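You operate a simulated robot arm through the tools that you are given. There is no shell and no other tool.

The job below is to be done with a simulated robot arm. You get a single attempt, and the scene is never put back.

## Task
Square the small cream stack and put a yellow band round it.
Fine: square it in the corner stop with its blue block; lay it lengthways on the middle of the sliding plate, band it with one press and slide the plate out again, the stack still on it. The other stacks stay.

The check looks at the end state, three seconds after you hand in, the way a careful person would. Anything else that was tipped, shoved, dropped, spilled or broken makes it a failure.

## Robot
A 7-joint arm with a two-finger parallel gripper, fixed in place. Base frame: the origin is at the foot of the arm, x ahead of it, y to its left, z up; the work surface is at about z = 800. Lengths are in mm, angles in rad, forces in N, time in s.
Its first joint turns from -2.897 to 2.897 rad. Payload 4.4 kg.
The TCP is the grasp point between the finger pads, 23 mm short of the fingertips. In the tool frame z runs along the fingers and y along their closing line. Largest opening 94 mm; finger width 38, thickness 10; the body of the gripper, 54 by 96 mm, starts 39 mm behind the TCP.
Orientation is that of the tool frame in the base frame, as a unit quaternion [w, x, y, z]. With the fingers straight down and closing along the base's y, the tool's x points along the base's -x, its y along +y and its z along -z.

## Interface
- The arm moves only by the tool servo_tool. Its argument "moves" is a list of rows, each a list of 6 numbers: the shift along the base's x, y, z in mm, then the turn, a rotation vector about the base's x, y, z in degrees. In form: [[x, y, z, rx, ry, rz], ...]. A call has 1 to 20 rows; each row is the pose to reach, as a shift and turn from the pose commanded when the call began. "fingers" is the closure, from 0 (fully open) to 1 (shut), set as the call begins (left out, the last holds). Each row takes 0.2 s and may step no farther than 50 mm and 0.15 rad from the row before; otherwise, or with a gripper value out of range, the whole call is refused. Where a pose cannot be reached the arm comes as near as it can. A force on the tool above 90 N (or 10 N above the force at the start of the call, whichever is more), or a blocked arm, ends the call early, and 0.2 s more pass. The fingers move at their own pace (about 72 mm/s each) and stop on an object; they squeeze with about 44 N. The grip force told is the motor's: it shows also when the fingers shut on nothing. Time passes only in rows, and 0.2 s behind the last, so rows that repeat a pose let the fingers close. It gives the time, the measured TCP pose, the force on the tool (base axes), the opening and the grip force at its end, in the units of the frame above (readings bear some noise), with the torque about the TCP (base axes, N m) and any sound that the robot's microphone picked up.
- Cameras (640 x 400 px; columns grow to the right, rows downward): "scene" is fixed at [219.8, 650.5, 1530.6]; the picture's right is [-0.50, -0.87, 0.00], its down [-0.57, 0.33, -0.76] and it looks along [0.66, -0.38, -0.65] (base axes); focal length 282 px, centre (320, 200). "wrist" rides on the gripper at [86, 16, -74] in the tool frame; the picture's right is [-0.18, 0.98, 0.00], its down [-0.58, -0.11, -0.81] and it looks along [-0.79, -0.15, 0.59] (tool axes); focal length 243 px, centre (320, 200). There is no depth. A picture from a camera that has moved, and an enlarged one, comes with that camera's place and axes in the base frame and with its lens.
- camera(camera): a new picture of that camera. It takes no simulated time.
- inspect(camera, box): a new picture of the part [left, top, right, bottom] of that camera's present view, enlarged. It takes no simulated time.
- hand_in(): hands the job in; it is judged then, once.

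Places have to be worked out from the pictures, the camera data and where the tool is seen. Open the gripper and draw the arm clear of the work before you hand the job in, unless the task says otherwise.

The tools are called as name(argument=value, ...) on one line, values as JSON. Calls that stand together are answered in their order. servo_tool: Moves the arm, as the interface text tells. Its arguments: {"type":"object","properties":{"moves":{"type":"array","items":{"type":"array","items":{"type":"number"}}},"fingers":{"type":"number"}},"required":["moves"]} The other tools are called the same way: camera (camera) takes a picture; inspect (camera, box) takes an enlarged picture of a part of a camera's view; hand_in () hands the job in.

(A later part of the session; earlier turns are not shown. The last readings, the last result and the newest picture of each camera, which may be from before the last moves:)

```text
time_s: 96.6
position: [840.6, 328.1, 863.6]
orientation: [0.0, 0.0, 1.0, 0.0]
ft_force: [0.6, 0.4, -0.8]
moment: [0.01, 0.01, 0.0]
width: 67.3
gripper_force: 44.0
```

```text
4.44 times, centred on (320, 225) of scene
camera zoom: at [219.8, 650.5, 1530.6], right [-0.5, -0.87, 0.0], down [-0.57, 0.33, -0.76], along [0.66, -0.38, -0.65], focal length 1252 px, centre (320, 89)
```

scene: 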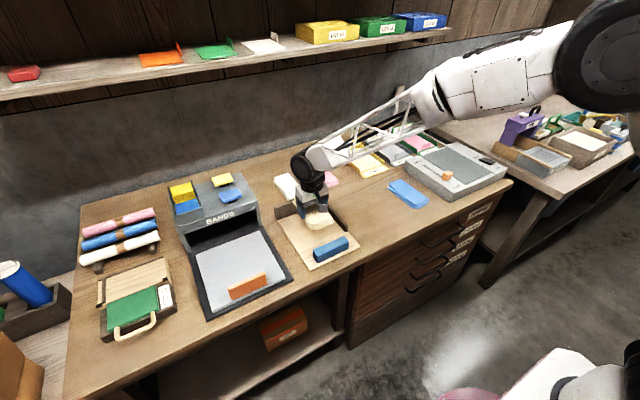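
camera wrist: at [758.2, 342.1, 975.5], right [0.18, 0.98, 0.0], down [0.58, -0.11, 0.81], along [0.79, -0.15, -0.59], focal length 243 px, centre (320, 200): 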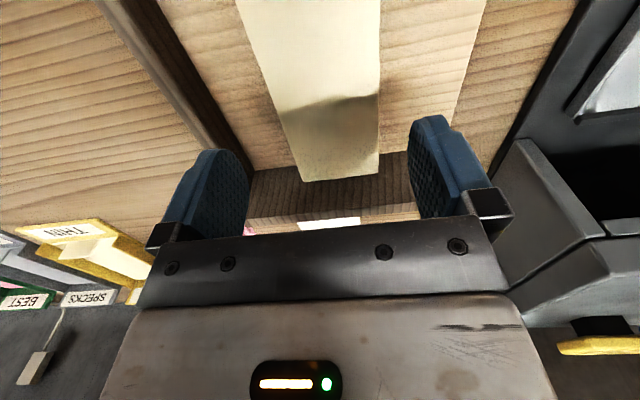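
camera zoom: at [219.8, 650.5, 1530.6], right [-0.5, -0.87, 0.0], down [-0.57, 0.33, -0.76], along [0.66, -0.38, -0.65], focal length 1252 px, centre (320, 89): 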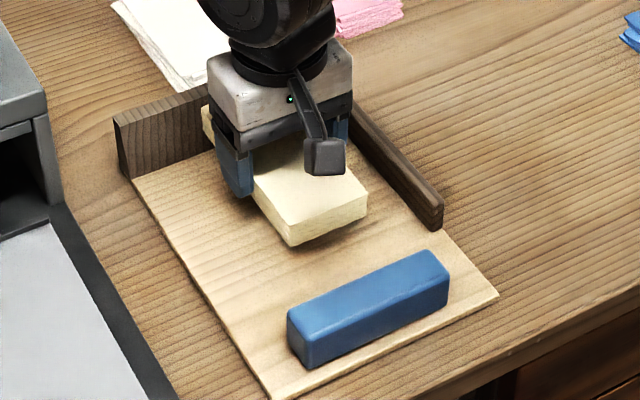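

The squared stack lifts as one piece. Raising further and carrying it slowly to above the plate's middle.

servo_tool(moves=[[0, 0, 5, 0, 0, 0], [0, 0, 11, 0, 0, 0], [0, 0, 18, 0, 0, 0], [0, 0, 25, 0, 0, 0], [0, 0, 32, 0, 0, 0], [0, 0, 39, 0, 0, 0], [0, 1, 45, 0, 0, 0], [-1, 5, 49, 0, 0, 0], [-3, 12, 50, 0, 0, 0], [-5, 21, 50, 0, 0, 0], [-7, 30, 50, 0, 0, 0], [-9, 40, 50, 0, 0, 0], [-11, 50, 50, 0, 0, 0], [-13, 60, 50, 0, 0, 0], [-15, 70, 50, 0, 0, 0], [-17, 80, 50, 0, 0, 0], [-19, 90, 50, 0, 0, 0], [-21, 98, 50, 0, 0, 0], [-22, 103, 50, 0, 0, 0], [-22, 105, 50, 0, 0, 0]])

servo_tool(moves=[[-1, 4, 0, 0, 0, 0], [-2, 11, 0, 0, 0, 0], [-4, 20, 0, 0, 0, 0], [-6, 30, 0, 0, 0, 0], [-8, 40, 0, 0, 0, 0], [-10, 50, 0, 0, 0, 0], [-12, 60, 0, 0, 0, 0], [-14, 70, 0, 0, 0, 0], [-16, 80, 0, 0, 0, 0], [-18, 90, 0, 0, 0, 0], [-20, 100, 0, 0, 0, 0], [-22, 110, 0, 0, 0, 0], [-24, 120, 0, 0, 0, 0], [-26, 130, 0, 0, 0, 0], [-28, 140, 0, 0, 0, 0], [-30, 150, 0, 0, 0, 0], [-31, 160, 0, 0, 0, 0], [-32, 168, 0, 0, 0, 0], [-32.6, 174, 0, 0, 0, 0], [-32.6, 175.7, 0, 0, 0, 0]])

inspect(camera="scene", box=[160, 150, 310, 330])

camera(camera="wrist")

```text
time_s: 100.8
position: [818.8, 432.9, 912.4]
orientation: [0.0, 0.001, 1.0, 0.001]
ft_force: [-0.7, 0.1, -1.0]
moment: [0.02, -0.01, -0.03]
width: 67.4
gripper_force: 44.4
```

```text
time_s: 105.0
position: [786.4, 608.5, 912.5]
orientation: [0.0, -0.001, 1.0, 0.0]
ft_force: [0.7, -0.2, -1.7]
moment: [-0.01, 0.0, 0.01]
width: 67.6
gripper_force: 43.6
```

```text
2.22 times, centred on (235, 240) of scene
camera zoom: at [219.8, 650.5, 1530.6], right [-0.5, -0.87, 0.0], down [-0.57, 0.33, -0.76], along [0.66, -0.38, -0.65], focal length 626 px, centre (509, 111)
```

zoom: 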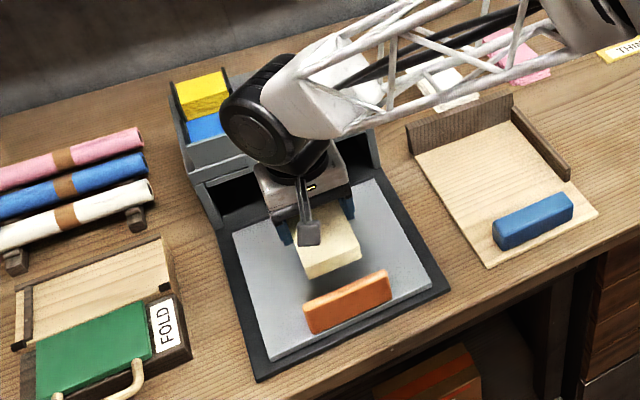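

```text
taken
camera wrist: at [700.5, 624.4, 987.0], right [0.18, 0.98, 0.0], down [0.58, -0.11, 0.81], along [0.79, -0.15, -0.59], focal length 243 px, centre (320, 200)
```

wrist: 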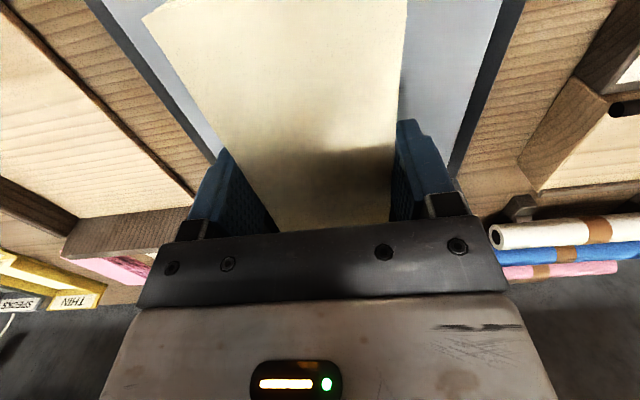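

Stack is over the plate's middle. Lowering slowly to the plate.

servo_tool(moves=[[0, 0, -4, 0, 0, 0], [0, 0, -10, 0, 0, 0], [0, 0, -17, 0, 0, 0], [0, 0, -24, 0, 0, 0], [0, 0, -31, 0, 0, 0], [0, 0, -38, 0, 0, 0], [0, 0, -45, 0, 0, 0], [0, 0, -51, 0, 0, 0], [0, 0, -56, 0, 0, 0], [0, 0, -60, 0, 0, 0], [0, 0, -62, 0, 0, 0], [0, 0, -62, 0, 0, 0]])

inspect(camera="scene", box=[190, 210, 300, 320])

```text
time_s: 107.6
position: [787.5, 609.4, 851.5]
orientation: [-0.001, 0.0, 1.0, 0.0]
ft_force: [-0.1, 0.7, -1.1]
moment: [-0.03, 0.03, 0.0]
width: 67.3
gripper_force: 43.9
```

```text
3.64 times, centred on (245, 265) of scene
camera zoom: at [219.8, 650.5, 1530.6], right [-0.5, -0.87, 0.0], down [-0.57, 0.33, -0.76], along [0.66, -0.38, -0.65], focal length 1025 px, centre (593, -36)
```

zoom: 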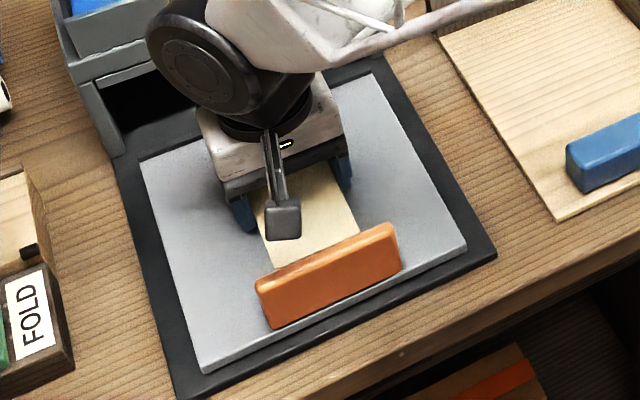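

Near end of the stack clears the handle's back face (x≈699). Lowering the last few mm until contact.

servo_tool(moves=[[0, 0, -1.5, 0, 0, 0], [0, 0, -3, 0, 0, 0], [0, 0, -4.5, 0, 0, 0], [0, 0, -5.5, 0, 0, 0], [0, 0, -5.5, 0, 0, 0]])

servo_tool(moves=[[0, 0, -0.7, 0, 0, 0], [0, 0, -1.4, 0, 0, 0], [0, 0, -2, 0, 0, 0], [0, 0, -2, 0, 0, 0]])

```text
time_s: 108.8
position: [787.6, 607.9, 849.3]
orientation: [0.001, -0.001, 1.0, 0.002]
ft_force: [-0.4, 4.3, 49.0]
moment: [-0.43, 0.08, 0.05]
width: 67.6
gripper_force: 43.9
```

```text
time_s: 109.7
position: [788.6, 608.7, 849.9]
orientation: [0.003, 0.0, 1.0, 0.002]
ft_force: [-1.6, -2.0, 6.5]
moment: [-0.34, 0.2, 0.01]
width: 67.4
gripper_force: 44.3
stopped in row 4: the force on the tool passed its limit at 91 N (the readings are from after the stop); the commanded pose is now the measured one
```

The plate is higher than I thought (contact near TCP z≈850); the arm stopped itself and the force is back to 6.5 N. Checking that nothing shifted.

inspect(camera="scene", box=[190, 210, 300, 320])

camera(camera="wrist")

```text
3.64 times, centred on (245, 265) of scene
camera zoom: at [219.8, 650.5, 1530.6], right [-0.5, -0.87, 0.0], down [-0.57, 0.33, -0.76], along [0.66, -0.38, -0.65], focal length 1025 px, centre (593, -36)
```

zoom: 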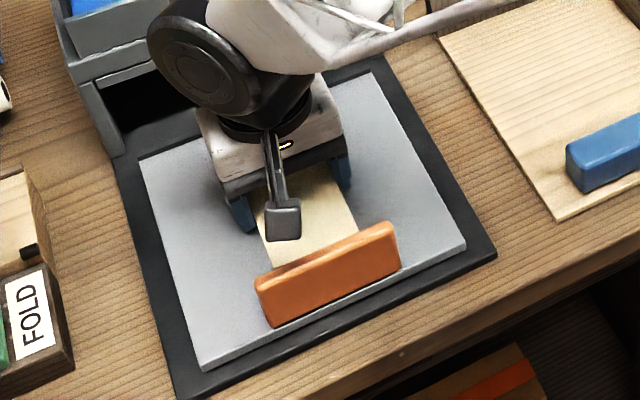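

```text
taken
camera wrist: at [702.6, 624.9, 922.9], right [0.18, 0.98, 0.0], down [0.58, -0.11, 0.81], along [0.8, -0.15, -0.59], focal length 243 px, centre (320, 200)
```

wrist: 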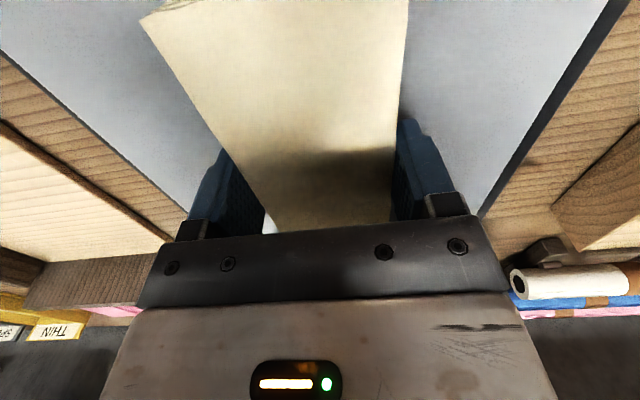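

Everything is in place. Easing up slightly and opening the fingers gently, then rising.

servo_tool(moves=[[0, 0, 0.5, 0, 0, 0], [0, 0, 0.8, 0, 0, 0], [0, 0, 0.8, 0, 0, 0]])

servo_tool(moves=[[0, 0, 0, 0, 0, 0], [0, 0, 0, 0, 0, 0], [0, 0, 0, 0, 0, 0]], fingers=0.18)

servo_tool(moves=[[0, 0, 0, 0, 0, 0], [0, 0, 5, 0, 0, 0], [0, 0, 20, 0, 0, 0], [0, 0, 50, 0, 0, 0], [0, 0, 90, 0, 0, 0], [-30, 0, 120, 0, 0, 0], [-70, 0, 140, 0, 0, 0], [-115, 0, 150, 0, 0, 0], [-160, 0, 150, 0, 0, 0], [-160, 0, 150, 0, 0, 0]], fingers=0.08)

inspect(camera="scene", box=[170, 170, 310, 320])

camera(camera="wrist")

```text
time_s: 110.5
position: [789.7, 609.3, 849.9]
orientation: [0.002, -0.001, 1.0, 0.002]
ft_force: [-1.7, -1.2, 3.3]
moment: [-0.19, 0.13, -0.08]
width: 67.5
gripper_force: 44.1
```

```text
time_s: 111.3
position: [790.2, 609.9, 849.5]
orientation: [0.003, 0.0, 1.0, 0.002]
ft_force: [-1.1, 1.0, 2.2]
moment: [-0.05, 0.02, -0.08]
width: 76.4
gripper_force: 0.1
```

```text
time_s: 113.5
position: [626.3, 608.1, 1001.9]
orientation: [0.002, -0.001, 1.0, 0.001]
ft_force: [-0.7, -0.1, 0.4]
moment: [0.01, 0.03, 0.01]
width: 86.6
gripper_force: 0.1
```

```text
2.67 times, centred on (240, 245) of scene
camera zoom: at [219.8, 650.5, 1530.6], right [-0.5, -0.87, 0.0], down [-0.57, 0.33, -0.76], along [0.66, -0.38, -0.65], focal length 752 px, centre (533, 80)
```

zoom: 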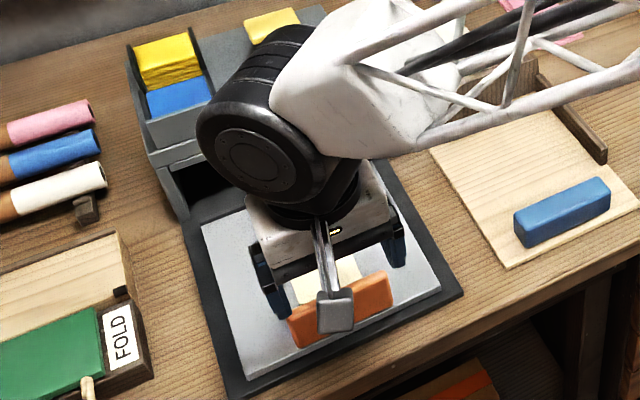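

```text
taken
camera wrist: at [540.2, 624.1, 1074.6], right [0.18, 0.98, 0.0], down [0.58, -0.11, 0.81], along [0.8, -0.15, -0.59], focal length 243 px, centre (320, 200)
```

wrist: 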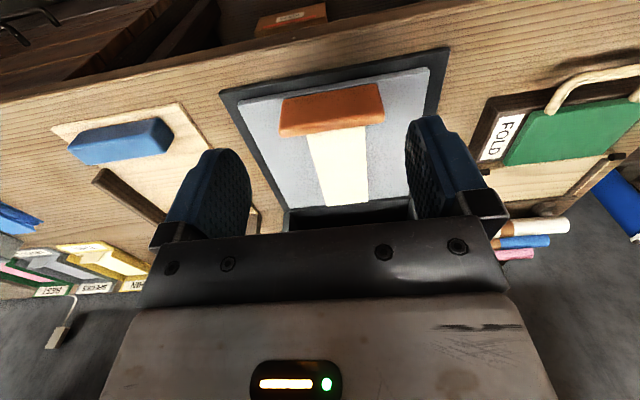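

Enlarging the plate with the stack to check position and squareness.

inspect(camera="wrist", box=[210, 40, 450, 230])

```text
2.11 times, centred on (330, 135) of wrist
camera zoom: at [540.2, 624.1, 1074.6], right [0.18, 0.98, 0.0], down [0.58, -0.11, 0.81], along [0.8, -0.15, -0.59], focal length 511 px, centre (299, 337)
```

zoom: 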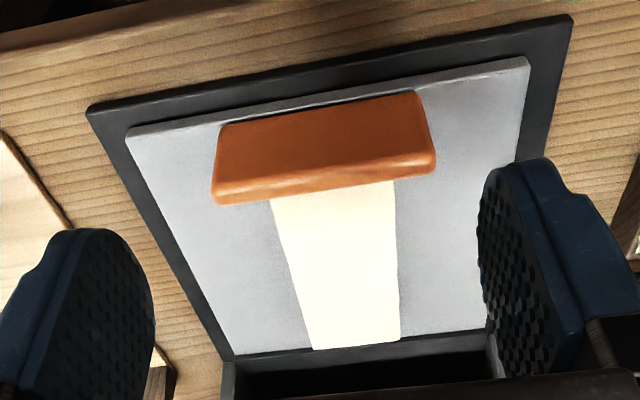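

The stack sits at about (784, 609), right on the plate's centre (783, 608), aligned with the slide direction. Next I close the fingers and tilt the tool forward ~35° to look into the bander's mouth and prepare to push the orange handle.

servo_tool(moves=[[0, 0, 0, 0, -7, 0], [0, 0, -15, 0, -14, 0], [0, 0, -30, 0, -21, 0], [0, 0, -45, 0, -28, 0], [0, 0, -60, 0, -35, 0], [0, 0, -70, 0, -35, 0], [0, 0, -70, 0, -35, 0]], fingers=0.02)

camera(camera="wrist")

inspect(camera="wrist", box=[220, 20, 440, 200])

```text
time_s: 115.1
position: [628.0, 610.7, 930.1]
orientation: [0.303, 0.0, 0.953, 0.001]
ft_force: [-0.7, -0.9, -0.8]
moment: [-0.02, 0.03, 0.01]
width: 92.2
gripper_force: 0.0
```

```text
taken
camera wrist: at [515.7, 625.2, 940.2], right [0.15, 0.98, 0.11], down [0.01, -0.11, 0.99], along [0.99, -0.15, -0.03], focal length 243 px, centre (320, 200)
```

wrist: 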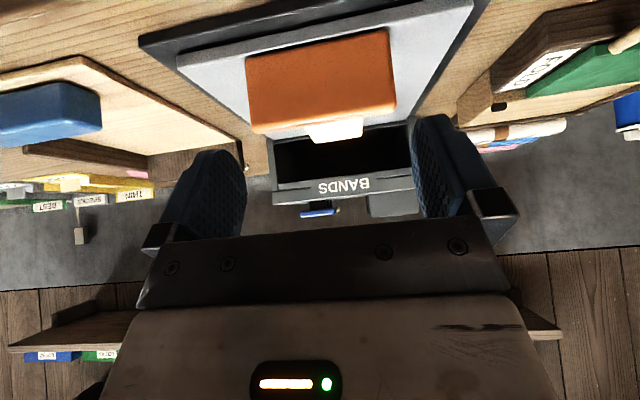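

```text
2.22 times, centred on (330, 110) of wrist
camera zoom: at [515.7, 625.2, 940.2], right [0.15, 0.98, 0.11], down [0.01, -0.11, 0.99], along [0.99, -0.15, -0.03], focal length 539 px, centre (298, 400)
```

zoom: 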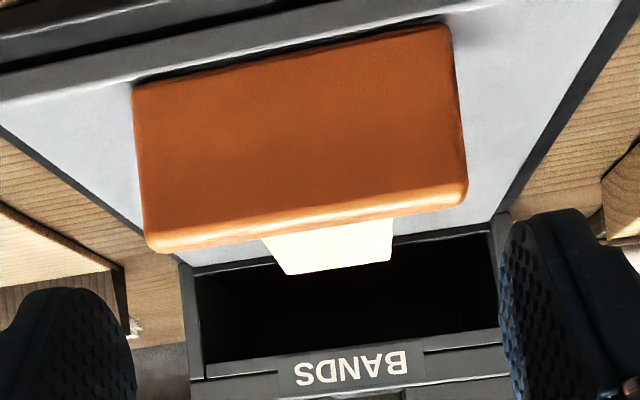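

The mouth opens up to z≈895 and the plate path looks clear. Closing the fingers and lowering in front of the handle.

servo_tool(moves=[[0, 0, -10, 0, 0, 0], [0, 0, -30, 0, 0, 0], [0, 0, -50, 0, 0, 0], [0, 0, -67, 0, 0, 0], [0, 0, -67, 0, 0, 0]], fingers=1)

camera(camera="wrist")

inspect(camera="scene", box=[170, 170, 310, 330])

```text
time_s: 116.3
position: [629.0, 608.6, 861.8]
orientation: [0.303, -0.001, 0.953, 0.001]
ft_force: [-0.6, 0.1, 0.1]
moment: [0.0, 0.03, 0.03]
width: 0.0
gripper_force: 42.3
```

```text
taken
camera wrist: at [515.6, 623.9, 873.0], right [0.15, 0.98, 0.11], down [0.01, -0.11, 0.99], along [0.99, -0.15, -0.03], focal length 243 px, centre (320, 200)
```

wrist: 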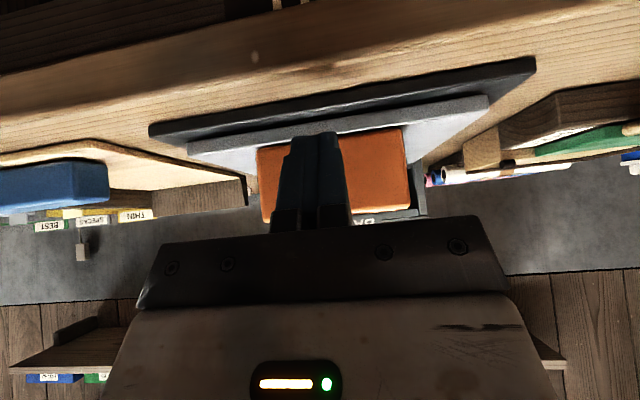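

```text
2.50 times, centred on (240, 250) of scene
camera zoom: at [219.8, 650.5, 1530.6], right [-0.5, -0.87, 0.0], down [-0.57, 0.33, -0.76], along [0.66, -0.38, -0.65], focal length 704 px, centre (520, 75)
```

zoom: 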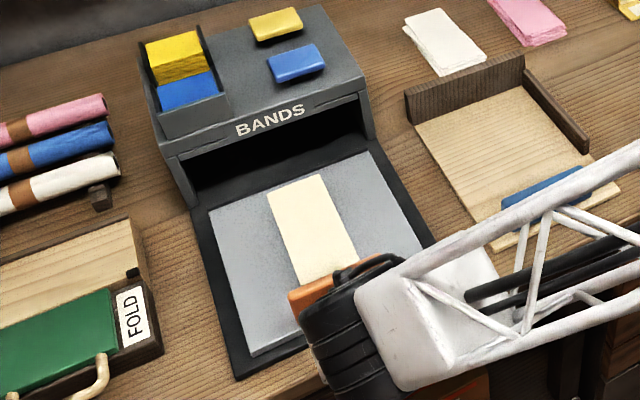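

Fingers are centred on the handle's front face. Pushing in +x at a gentle 25 mm/s.

servo_tool(moves=[[5, 0, 0, 0, 0, 0], [10, 0, 0, 0, 0, 0], [14, 0, 0, 0, 0, 0], [17, 0, 0, 0, 0, 0], [20, 0, 0, 0, 0, 0], [23, 0, 0, 0, 0, 0], [26, 0, 0, 0, 0, 0], [29, 0, 0, 0, 0, 0], [33, 0, 0, 0, 0, 0], [37, 0, 0, 0, 0, 0], [41, 0, 0, 0, 0, 0], [45, 0, 0, 0, 0, 0], [49, 0, 0, 0, 0, 0], [53, 0, 0, 0, 0, 0], [57, 0, 0, 0, 0, 0], [61, 0, 0, 0, 0, 0], [65, 0, 0, 0, 0, 0], [68, 0, 0, 0, 0, 0], [70, 0, 0, 0, 0, 0], [70, 0, 0, 0, 0, 0]])

camera(camera="wrist")

inspect(camera="scene", box=[170, 170, 310, 330])

```text
time_s: 120.5
position: [699.7, 610.3, 861.6]
orientation: [0.303, 0.0, 0.953, 0.002]
ft_force: [-0.5, -0.3, -0.2]
moment: [0.01, 0.0, 0.01]
width: 0.4
gripper_force: 42.7
```

```text
taken
camera wrist: at [586.3, 625.2, 872.6], right [0.15, 0.98, 0.11], down [0.01, -0.11, 0.99], along [0.99, -0.15, -0.03], focal length 243 px, centre (320, 200)
```

wrist: 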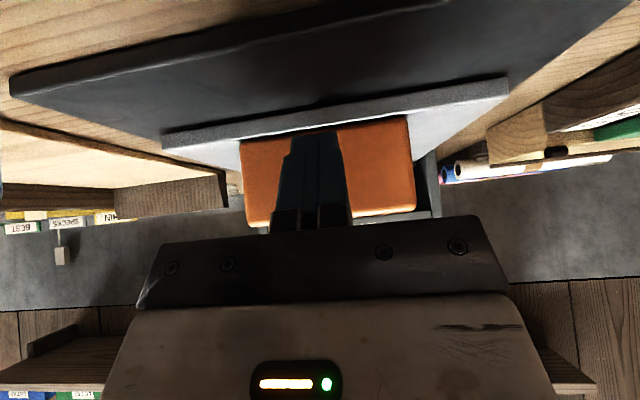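

```text
2.50 times, centred on (240, 250) of scene
camera zoom: at [219.8, 650.5, 1530.6], right [-0.5, -0.87, 0.0], down [-0.57, 0.33, -0.76], along [0.66, -0.38, -0.65], focal length 704 px, centre (520, 75)
```

zoom: 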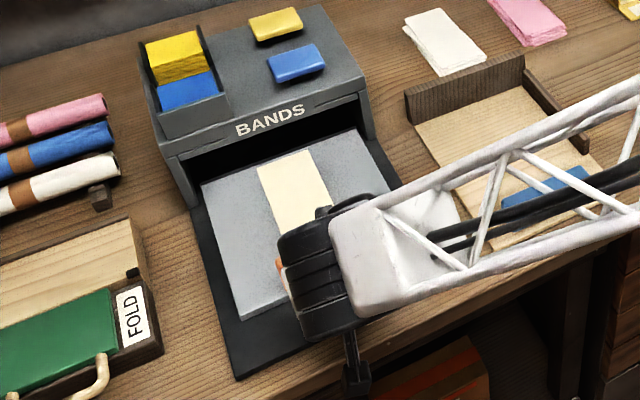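

The plate slides freely with the stack riding on it. Continuing the push.

servo_tool(moves=[[3, 0, 0, 0, 0, 0], [7, 0, 0, 0, 0, 0], [11, 0, 0, 0, 0, 0], [15, 0, 0, 0, 0, 0], [19, 0, 0, 0, 0, 0], [23, 0, 0, 0, 0, 0], [27, 0, 0, 0, 0, 0], [31, 0, 0, 0, 0, 0], [35, 0, 0, 0, 0, 0], [39, 0, 0, 0, 0, 0], [43, 0, 0, 0, 0, 0], [47, 0, 0, 0, 0, 0], [51, 0, 0, 0, 0, 0], [55, 0, 0, 0, 0, 0], [59, 0, 0, 0, 0, 0], [63, 0, 0, 0, 0, 0], [66, 0, 0, 0, 0, 0], [68, 0, 0, 0, 0, 0], [70, 0, 0, 0, 0, 0], [70, 0, 0, 0, 0, 0]])

camera(camera="wrist")

inspect(camera="scene", box=[170, 170, 310, 330])

```text
time_s: 124.7
position: [768.3, 608.2, 862.2]
orientation: [0.304, -0.001, 0.953, 0.002]
ft_force: [0.6, 0.7, 0.5]
moment: [-0.01, 0.01, 0.01]
width: 0.3
gripper_force: 42.8
```

```text
taken
camera wrist: at [656.1, 624.0, 872.5], right [0.15, 0.98, 0.11], down [0.01, -0.11, 0.99], along [0.99, -0.15, -0.03], focal length 243 px, centre (320, 200)
```

wrist: 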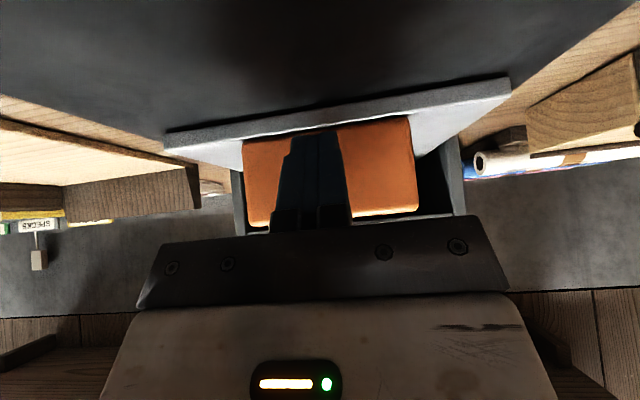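

```text
2.50 times, centred on (240, 250) of scene
camera zoom: at [219.8, 650.5, 1530.6], right [-0.5, -0.87, 0.0], down [-0.57, 0.33, -0.76], along [0.66, -0.38, -0.65], focal length 704 px, centre (520, 75)
```

zoom: 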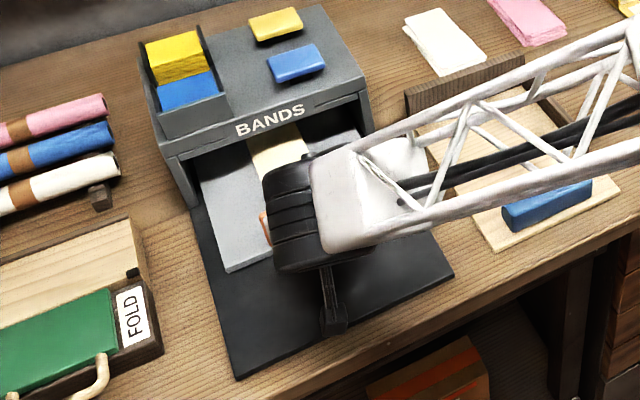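

About 116 mm of travel so far, forces still near zero. Continuing in, watching for the end stop.

servo_tool(moves=[[3, 0, 0, 0, 0, 0], [7, 0, 0, 0, 0, 0], [11, 0, 0, 0, 0, 0], [15, 0, 0, 0, 0, 0], [19, 0, 0, 0, 0, 0], [23, 0, 0, 0, 0, 0], [27, 0, 0, 0, 0, 0], [31, 0, 0, 0, 0, 0], [35, 0, 0, 0, 0, 0], [39, 0, 0, 0, 0, 0], [43, 0, 0, 0, 0, 0], [46, 0, 0, 0, 0, 0], [49, 0, 0, 0, 0, 0], [50, 0, 0, 0, 0, 0], [50, 0, 0, 0, 0, 0]])

camera(camera="wrist")

inspect(camera="scene", box=[170, 170, 310, 330])

```text
time_s: 127.9
position: [819.2, 609.1, 861.1]
orientation: [0.303, -0.001, 0.953, 0.002]
ft_force: [0.5, 0.4, -0.2]
moment: [0.04, 0.01, 0.0]
width: 0.2
gripper_force: 42.0
```

```text
taken
camera wrist: at [706.2, 624.8, 872.4], right [0.15, 0.98, 0.11], down [0.01, -0.11, 0.99], along [0.99, -0.15, -0.03], focal length 243 px, centre (320, 200)
```

wrist: 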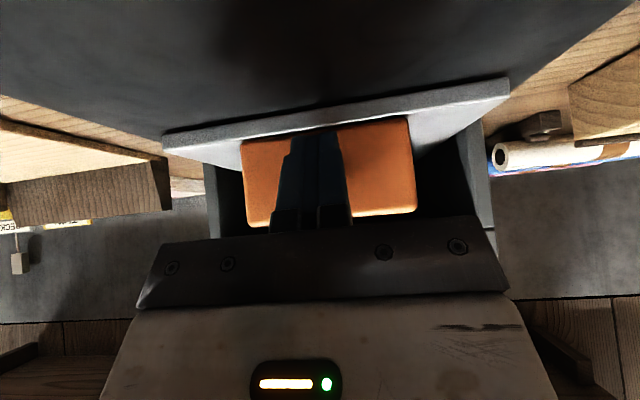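

```text
2.50 times, centred on (240, 250) of scene
camera zoom: at [219.8, 650.5, 1530.6], right [-0.5, -0.87, 0.0], down [-0.57, 0.33, -0.76], along [0.66, -0.38, -0.65], focal length 704 px, centre (520, 75)
```

zoom: 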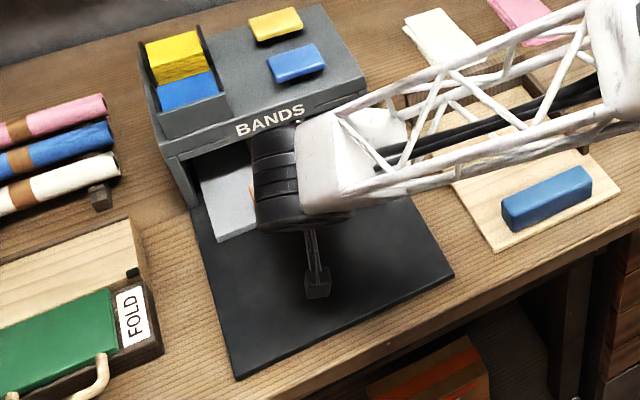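

Handle front is now at about x≈846. Proceeding in short 2 mm rows to feel for the stop.

servo_tool(moves=[[2, 0, 0, 0, 0, 0], [4, 0, 0, 0, 0, 0], [6, 0, 0, 0, 0, 0], [8, 0, 0, 0, 0, 0], [10, 0, 0, 0, 0, 0], [12, 0, 0, 0, 0, 0], [14, 0, 0, 0, 0, 0], [16, 0, 0, 0, 0, 0]])

servo_tool(moves=[[2, 0, 0, 0, 0, 0], [4, 0, 0, 0, 0, 0], [6, 0, 0, 0, 0, 0], [8, 0, 0, 0, 0, 0], [9, 0, 0, 0, 0, 0], [10, 0, 0, 0, 0, 0]])

camera(camera="wrist")

inspect(camera="scene", box=[170, 170, 310, 330])

```text
time_s: 129.7
position: [835.1, 608.5, 862.9]
orientation: [0.303, -0.001, 0.953, 0.002]
ft_force: [-1.4, 1.4, -0.2]
moment: [0.0, 0.02, 0.06]
width: 0.0
gripper_force: 42.4
```

```text
time_s: 131.2
position: [841.8, 609.6, 861.0]
orientation: [0.302, -0.002, 0.953, 0.001]
ft_force: [-30.0, -2.8, 7.3]
moment: [-0.24, -0.03, -0.08]
width: 0.0
gripper_force: 42.5
stopped in row 6: the force on the tool passed its limit at 93 N (the readings are from after the stop); the commanded pose is now the measured one
```

```text
taken
camera wrist: at [728.5, 625.5, 871.6], right [0.15, 0.98, 0.11], down [0.01, -0.11, 0.99], along [0.99, -0.14, -0.03], focal length 243 px, centre (320, 200)
```

wrist: 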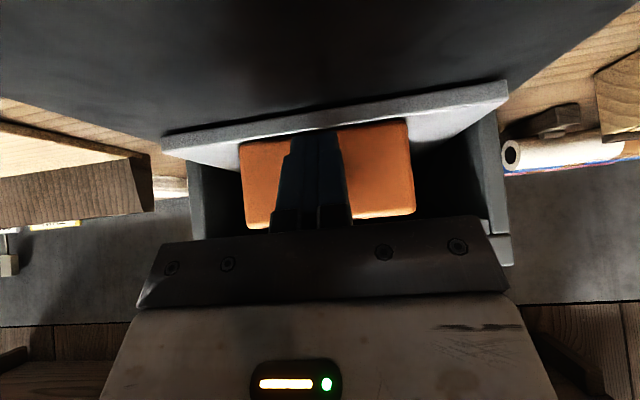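

```text
2.50 times, centred on (240, 250) of scene
camera zoom: at [219.8, 650.5, 1530.6], right [-0.5, -0.87, 0.0], down [-0.57, 0.33, -0.76], along [0.66, -0.38, -0.65], focal length 704 px, centre (520, 75)
```

zoom: 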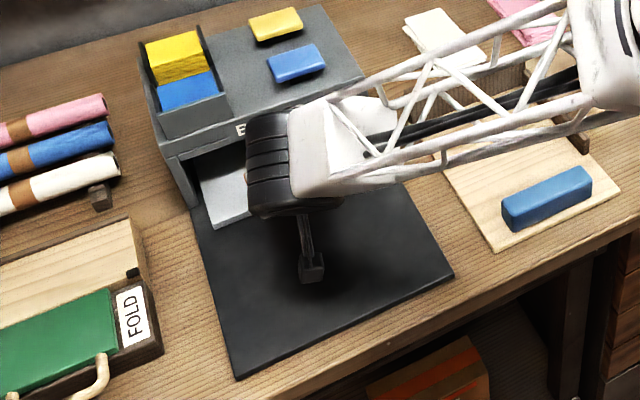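

The plate hit its end stop at about 190 mm of travel (handle front ≈868). Backing off a little and checking that the plate stays in.

servo_tool(moves=[[-1, 0, 0, 0, 0, 0], [-3, 0, 0, 0, 0, 0], [-6, 0, 0, 0, 0, 0], [-10, 0, 0, 0, 0, 0], [-15, 0, 0, 0, 0, 0], [-15, 0, 0, 0, 0, 0]])

camera(camera="wrist")

inspect(camera="scene", box=[170, 170, 310, 330])

```text
time_s: 132.6
position: [827.9, 608.8, 860.4]
orientation: [0.302, 0.0, 0.953, 0.001]
ft_force: [-0.5, 0.7, 0.1]
moment: [-0.01, 0.01, 0.0]
width: 0.0
gripper_force: 42.8
```

```text
taken
camera wrist: at [714.7, 625.2, 871.6], right [0.15, 0.98, 0.11], down [0.01, -0.11, 0.99], along [0.99, -0.15, -0.03], focal length 243 px, centre (320, 200)
```

wrist: 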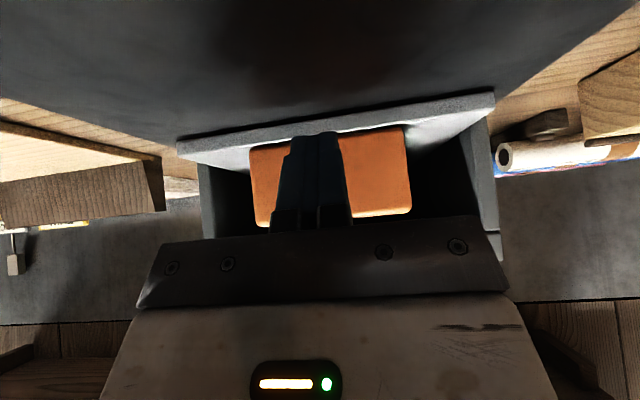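

```text
2.50 times, centred on (240, 250) of scene
camera zoom: at [219.8, 650.5, 1530.6], right [-0.5, -0.87, 0.0], down [-0.57, 0.33, -0.76], along [0.66, -0.38, -0.65], focal length 704 px, centre (520, 75)
```

zoom: 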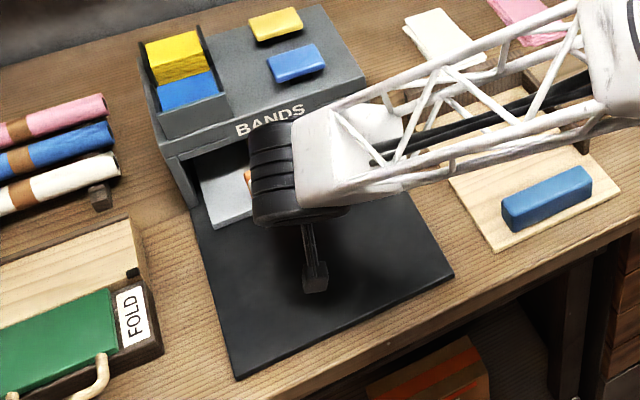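

The plate stays in. Retreating, returning the tool to vertical and going up to view the buttons from above at close range.

servo_tool(moves=[[-20, 0, 0, 0, 0, 0], [-50, 0, 10, 0, 0, 0], [-80, 0, 40, 0, 0, 0], [-90, 0, 80, 0, 0, 0], [-95, 0, 125, 0, 7, 0], [-95, -10, 170, 0, 14, 0], [-90, -25, 210, 0, 21, 0], [-85, -40, 245, 0, 28, 0], [-75, -55, 270, 0, 35, 0], [-67, -68, 290, 0, 35, 0], [-67, -68, 290, 0, 35, 0]])

camera(camera="wrist")

inspect(camera="scene", box=[165, 165, 285, 285])

```text
time_s: 135.0
position: [761.0, 540.2, 1151.8]
orientation: [0.001, -0.001, 1.0, 0.001]
ft_force: [-0.6, 0.2, -0.1]
moment: [-0.05, -0.01, 0.01]
width: 0.0
gripper_force: 42.7
```

```text
taken
camera wrist: at [675.1, 556.2, 1225.6], right [0.18, 0.98, 0.0], down [0.58, -0.11, 0.81], along [0.79, -0.15, -0.59], focal length 243 px, centre (320, 200)
```

wrist: 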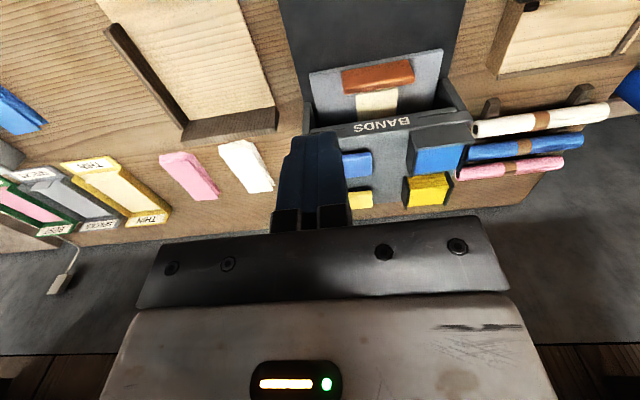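

```text
3.33 times, centred on (225, 225) of scene
camera zoom: at [219.8, 650.5, 1530.6], right [-0.5, -0.87, 0.0], down [-0.57, 0.33, -0.76], along [0.66, -0.38, -0.65], focal length 939 px, centre (637, 117)
```

zoom: 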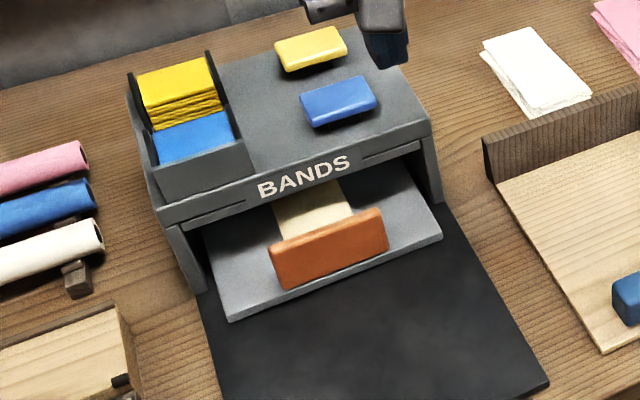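

The plate is fully in, with the handle standing clear of the mouth. I open the fingers to unblock the camera and zoom on the box top.

servo_tool(moves=[[-40, 10, 0, 0, 0, 0], [-60, 15, 0, 0, 0, 0], [-60, 15, 0, 0, 0, 0]], fingers=0)

inspect(camera="wrist", box=[230, 40, 480, 230])

```text
time_s: 135.8
position: [700.2, 556.1, 1151.0]
orientation: [0.002, -0.001, 1.0, 0.001]
ft_force: [-0.7, -0.5, -0.8]
moment: [-0.01, -0.02, 0.0]
width: 94.2
gripper_force: 0.0
```

```text
2.11 times, centred on (355, 135) of wrist
camera zoom: at [614.8, 571.7, 1226.0], right [0.18, 0.98, 0.0], down [0.58, -0.11, 0.81], along [0.79, -0.15, -0.59], focal length 511 px, centre (246, 337)
```

zoom: 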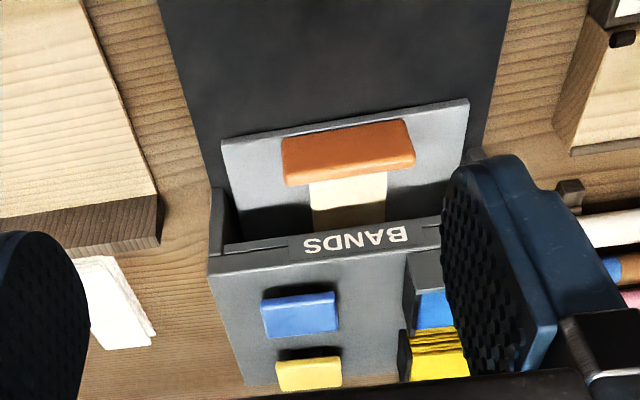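

Box top is at z≈943 and the yellow button's top is around (1047, 554, 958). To keep the camera bracket away from the blue button I'll turn the tool 180° about vertical (camera to the far side) before tilting outward.

servo_tool(moves=[[0, 0, 0, 0, 0, 8], [0, 0, 0, 0, 0, 16], [0, 0, 0, 0, 0, 24], [0, 0, 0, 0, 0, 32], [0, 0, 0, 0, 0, 40], [0, 0, 0, 0, 0, 48], [0, 0, 0, 0, 0, 56], [0, 0, 0, 0, 0, 64], [0, 0, 0, 0, 0, 72], [0, 0, 0, 0, 0, 80], [0, 0, 0, 0, 0, 88], [0, 0, 0, 0, 0, 90], [0, 0, 0, 0, 0, 90]], fingers=1)

servo_tool(moves=[[0, 0, 0, 0, 0, 8], [0, 0, 0, 0, 0, 16], [0, 0, 0, 0, 0, 24], [0, 0, 0, 0, 0, 32], [0, 0, 0, 0, 0, 40], [0, 0, 0, 0, 0, 48], [0, 0, 0, 0, 0, 56], [0, 0, 0, 0, 0, 64], [0, 0, 0, 0, 0, 72], [0, 0, 0, 0, 0, 80], [0, 0, 0, 0, 0, 88], [0, 0, 0, 0, 0, 90], [0, 0, 0, 0, 0, 90]])

camera(camera="scene")

```text
time_s: 138.6
position: [700.9, 555.6, 1151.4]
orientation: [-0.001, 0.708, -0.706, 0.0]
ft_force: [0.1, -0.7, -0.1]
moment: [-0.02, -0.02, 0.0]
width: 0.4
gripper_force: 41.9
```

```text
time_s: 141.4
position: [700.7, 555.4, 1151.5]
orientation: [0.001, 1.0, 0.001, -0.001]
ft_force: [0.6, -0.3, -0.4]
moment: [0.01, -0.01, 0.01]
width: 0.2
gripper_force: 42.4
```

```text
taken
```

scene: 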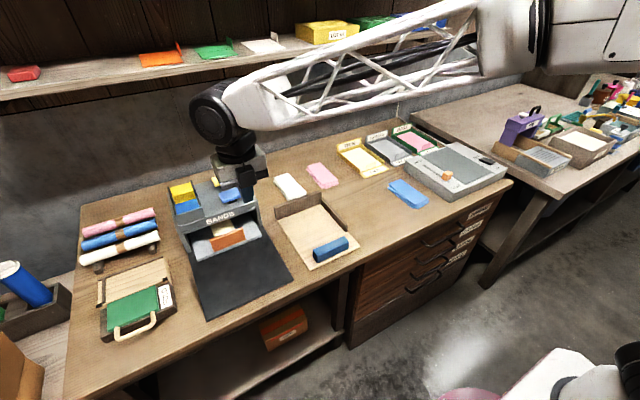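

Tool turned. Now tilting outward 45° while moving out to hover above the yellow button at a safe height.

servo_tool(moves=[[30, 0, 0, 3.5, -6.6, 0], [70, 0, 0, 7, -13.3, 0], [115, 0, 0, 10.5, -19.9, 0], [160, 0, 0, 14, -26.5, 0], [205, 0, 0, 17.6, -33.2, 0], [250, -2, 0, 21.1, -39.8, 0], [290, -3, -20, 21.1, -39.8, 0], [322, -5, -45, 21.1, -39.8, 0], [338, -6, -75, 21.1, -39.8, 0], [338, -6, -100, 21.1, -39.8, 0], [338, -6, -100, 21.1, -39.8, 0]])

inspect(camera="scene", box=[150, 110, 300, 250])

camera(camera="wrist")

```text
time_s: 143.8
position: [1039.1, 549.2, 1049.4]
orientation: [-0.178, 0.924, 0.001, 0.337]
ft_force: [0.2, 0.2, 0.0]
moment: [-0.04, -0.01, -0.01]
width: 0.0
gripper_force: 42.6
```

```text
2.86 times, centred on (225, 180) of scene
camera zoom: at [219.8, 650.5, 1530.6], right [-0.5, -0.87, 0.0], down [-0.57, 0.33, -0.76], along [0.66, -0.38, -0.65], focal length 805 px, centre (591, 257)
```

zoom: 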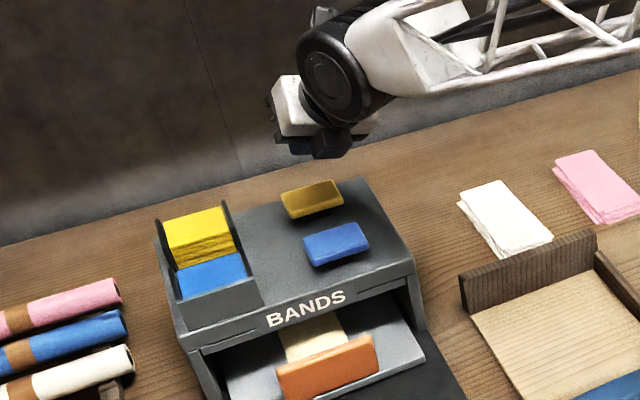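

```text
taken
camera wrist: at [1061.4, 498.3, 1150.8], right [-0.02, -0.9, -0.44], down [-0.97, -0.09, 0.24], along [-0.26, 0.43, -0.86], focal length 243 px, centre (320, 200)
```

wrist: 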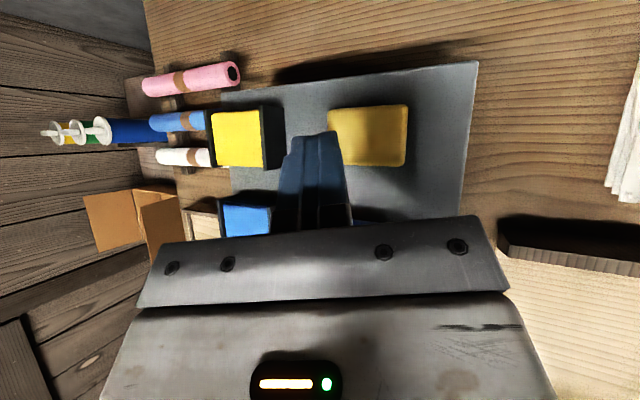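

From here the wrist camera looks straight down: the yellow button spans about x 1037–1082, y 521–584, top z≈950. I shift out ~11 mm and descend to just above it.

servo_tool(moves=[[6, 1, -15, 0, 0, 0], [11, 2, -30, 0, 0, 0], [11, 2, -42, 0, 0, 0], [11, 2, -52, 0, 0, 0], [11, 2, -59, 0, 0, 0], [11, 2, -59, 0, 0, 0]])

camera(camera="wrist")

inspect(camera="scene", box=[180, 140, 270, 220])

```text
time_s: 145.2
position: [1050.1, 551.0, 990.5]
orientation: [-0.178, 0.925, 0.0, 0.337]
ft_force: [0.0, -0.2, 0.2]
moment: [0.0, -0.03, -0.01]
width: 0.0
gripper_force: 41.5
```

```text
taken
camera wrist: at [1071.8, 501.8, 1092.0], right [-0.02, -0.9, -0.44], down [-0.97, -0.09, 0.24], along [-0.26, 0.43, -0.86], focal length 243 px, centre (320, 200)
```

wrist: 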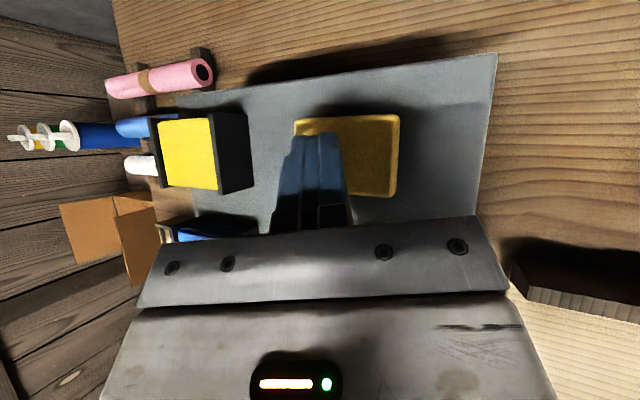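

```text
5.00 times, centred on (225, 180) of scene
camera zoom: at [219.8, 650.5, 1530.6], right [-0.5, -0.87, 0.0], down [-0.57, 0.33, -0.76], along [0.66, -0.38, -0.65], focal length 1409 px, centre (795, 300)
```

zoom: 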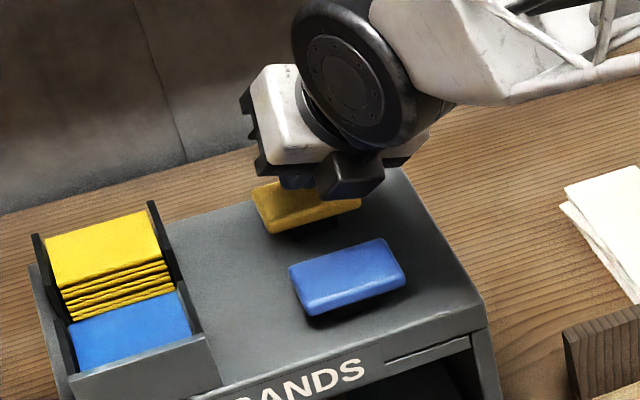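

Tip is over the yellow button, and the gripper's rear housing is well above the blue one. Lowering in small steps to feel the contact.

servo_tool(moves=[[0, 0, -2, 0, 0, 0], [0, 0, -4, 0, 0, 0], [0, 0, -6, 0, 0, 0], [0, 0, -8, 0, 0, 0], [0, 0, -10, 0, 0, 0], [0, 0, -10, 0, 0, 0]])

inspect(camera="scene", box=[180, 140, 270, 220])

camera(camera="wrist")

```text
time_s: 146.6
position: [1050.7, 551.6, 981.7]
orientation: [-0.179, 0.924, 0.001, 0.337]
ft_force: [0.8, 0.2, 2.8]
moment: [0.01, 0.0, 0.0]
width: 0.0
gripper_force: 42.8
```

```text
5.00 times, centred on (225, 180) of scene
camera zoom: at [219.8, 650.5, 1530.6], right [-0.5, -0.87, 0.0], down [-0.57, 0.33, -0.76], along [0.66, -0.38, -0.65], focal length 1409 px, centre (795, 300)
```

zoom: 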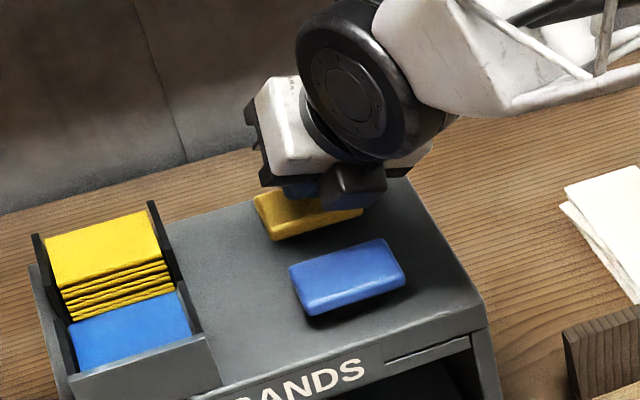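

```text
taken
camera wrist: at [1073.1, 501.2, 1082.9], right [-0.02, -0.9, -0.44], down [-0.97, -0.09, 0.24], along [-0.26, 0.43, -0.86], focal length 243 px, centre (320, 200)
```

wrist: 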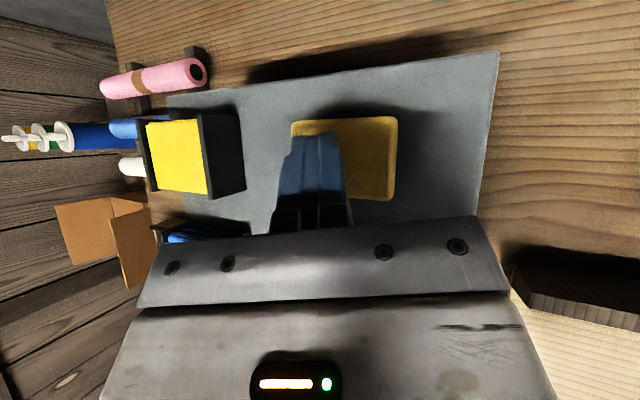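

The tip is touching and the button has begun to move (2.8 N). Pressing it down fully now in one continuous stroke.

servo_tool(moves=[[0, 0, -1.5, 0, 0, 0], [0, 0, -3, 0, 0, 0], [0, 0, -4.5, 0, 0, 0], [0, 0, -6, 0, 0, 0], [0, 0, -6, 0, 0, 0]])

inspect(camera="scene", box=[180, 140, 270, 220])

```text
time_s: 147.8
position: [1049.9, 551.4, 976.5]
orientation: [-0.179, 0.924, 0.001, 0.338]
ft_force: [0.5, -1.3, 5.1]
moment: [-0.06, -0.04, -0.02]
width: 0.1
gripper_force: 42.8
heard: click
```

```text
5.00 times, centred on (225, 180) of scene
camera zoom: at [219.8, 650.5, 1530.6], right [-0.5, -0.87, 0.0], down [-0.57, 0.33, -0.76], along [0.66, -0.38, -0.65], focal length 1409 px, centre (795, 300)
```

zoom: 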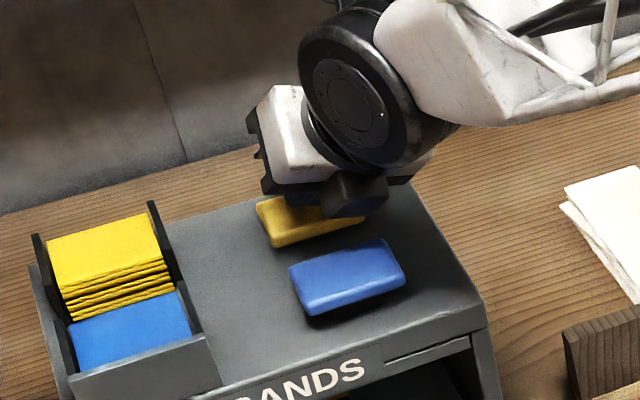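

A click was heard, so the press registered. Rising straight up off the button.

servo_tool(moves=[[0, 0, 6, 0, 0, 0], [0, 0, 18, 0, 0, 0], [0, 0, 40, 0, 0, 0], [0, 0, 70, 0, 0, 0], [0, 0, 100, 0, 0, 0], [0, 0, 100, 0, 0, 0]])

inspect(camera="scene", box=[165, 165, 285, 285])

```text
time_s: 149.2
position: [1048.5, 552.4, 1076.1]
orientation: [-0.178, 0.925, 0.0, 0.337]
ft_force: [-0.3, 0.0, 0.2]
moment: [0.01, 0.02, -0.02]
width: 0.0
gripper_force: 42.3
```

```text
3.33 times, centred on (225, 225) of scene
camera zoom: at [219.8, 650.5, 1530.6], right [-0.5, -0.87, 0.0], down [-0.57, 0.33, -0.76], along [0.66, -0.38, -0.65], focal length 939 px, centre (637, 117)
```

zoom: 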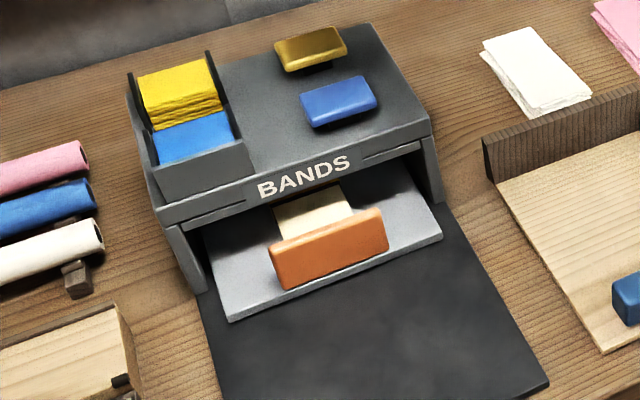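

A yellow strip now shows on the stack under the mouth and the yellow pack is one lower. Now I retreat, undo the tilt, and turn the tool to the 90° yaw to hook the handle from behind.

servo_tool(moves=[[-35, 0, 15, 0, 0, 0], [-75, 0, 35, -3.5, 6.6, 0], [-120, 0, 50, -7, 13.3, 0], [-165, 0, 60, -10.5, 19.9, 0], [-210, 0, 68, -14, 26.5, 0], [-255, 0, 74, -17.6, 33.2, 0], [-300, 0, 76, -21.1, 39.8, 0], [-345, 2, 76, -21.1, 39.8, 0], [-345, 2, 76, -21.1, 39.8, 0]])

servo_tool(moves=[[0, 5, 0, 0, 0, -8], [0, 10, 0, 0, 0, -16], [0, 15, 0, 0, 0, -24], [0, 20, 0, 0, 0, -32], [0, 25, 0, 0, 0, -40], [0, 30, 0, 0, 0, -48], [0, 35, 0, 0, 0, -56], [0, 40, 0, 0, 0, -64], [0, 45, 0, 0, 0, -72], [0, 50, 0, 0, 0, -80], [0, 54, 0, 0, 0, -88], [0, 54, 0, 0, 0, -90], [0, 54, 0, 0, 0, -90]])

inspect(camera="scene", box=[165, 165, 285, 285])

```text
time_s: 151.2
position: [704.3, 554.6, 1152.7]
orientation: [0.0, 1.0, 0.0, -0.002]
ft_force: [0.1, 0.2, 0.2]
moment: [0.0, 0.02, 0.01]
width: 0.2
gripper_force: 42.8
```

```text
time_s: 154.0
position: [704.2, 607.0, 1151.8]
orientation: [0.0, 0.708, -0.707, -0.001]
ft_force: [0.6, -0.6, 0.6]
moment: [0.0, 0.02, 0.0]
width: 0.2
gripper_force: 41.7
```

```text
3.33 times, centred on (225, 225) of scene
camera zoom: at [219.8, 650.5, 1530.6], right [-0.5, -0.87, 0.0], down [-0.57, 0.33, -0.76], along [0.66, -0.38, -0.65], focal length 939 px, centre (637, 117)
```

zoom: 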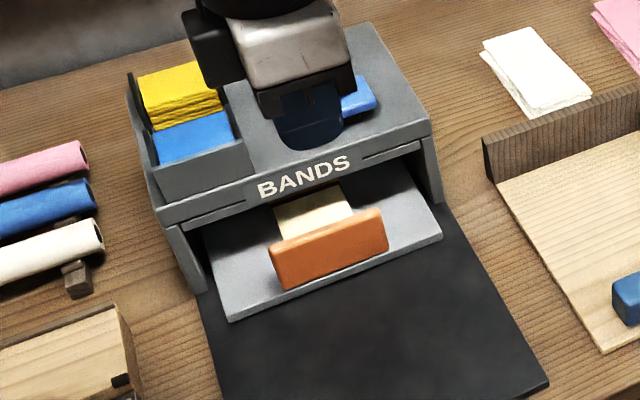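

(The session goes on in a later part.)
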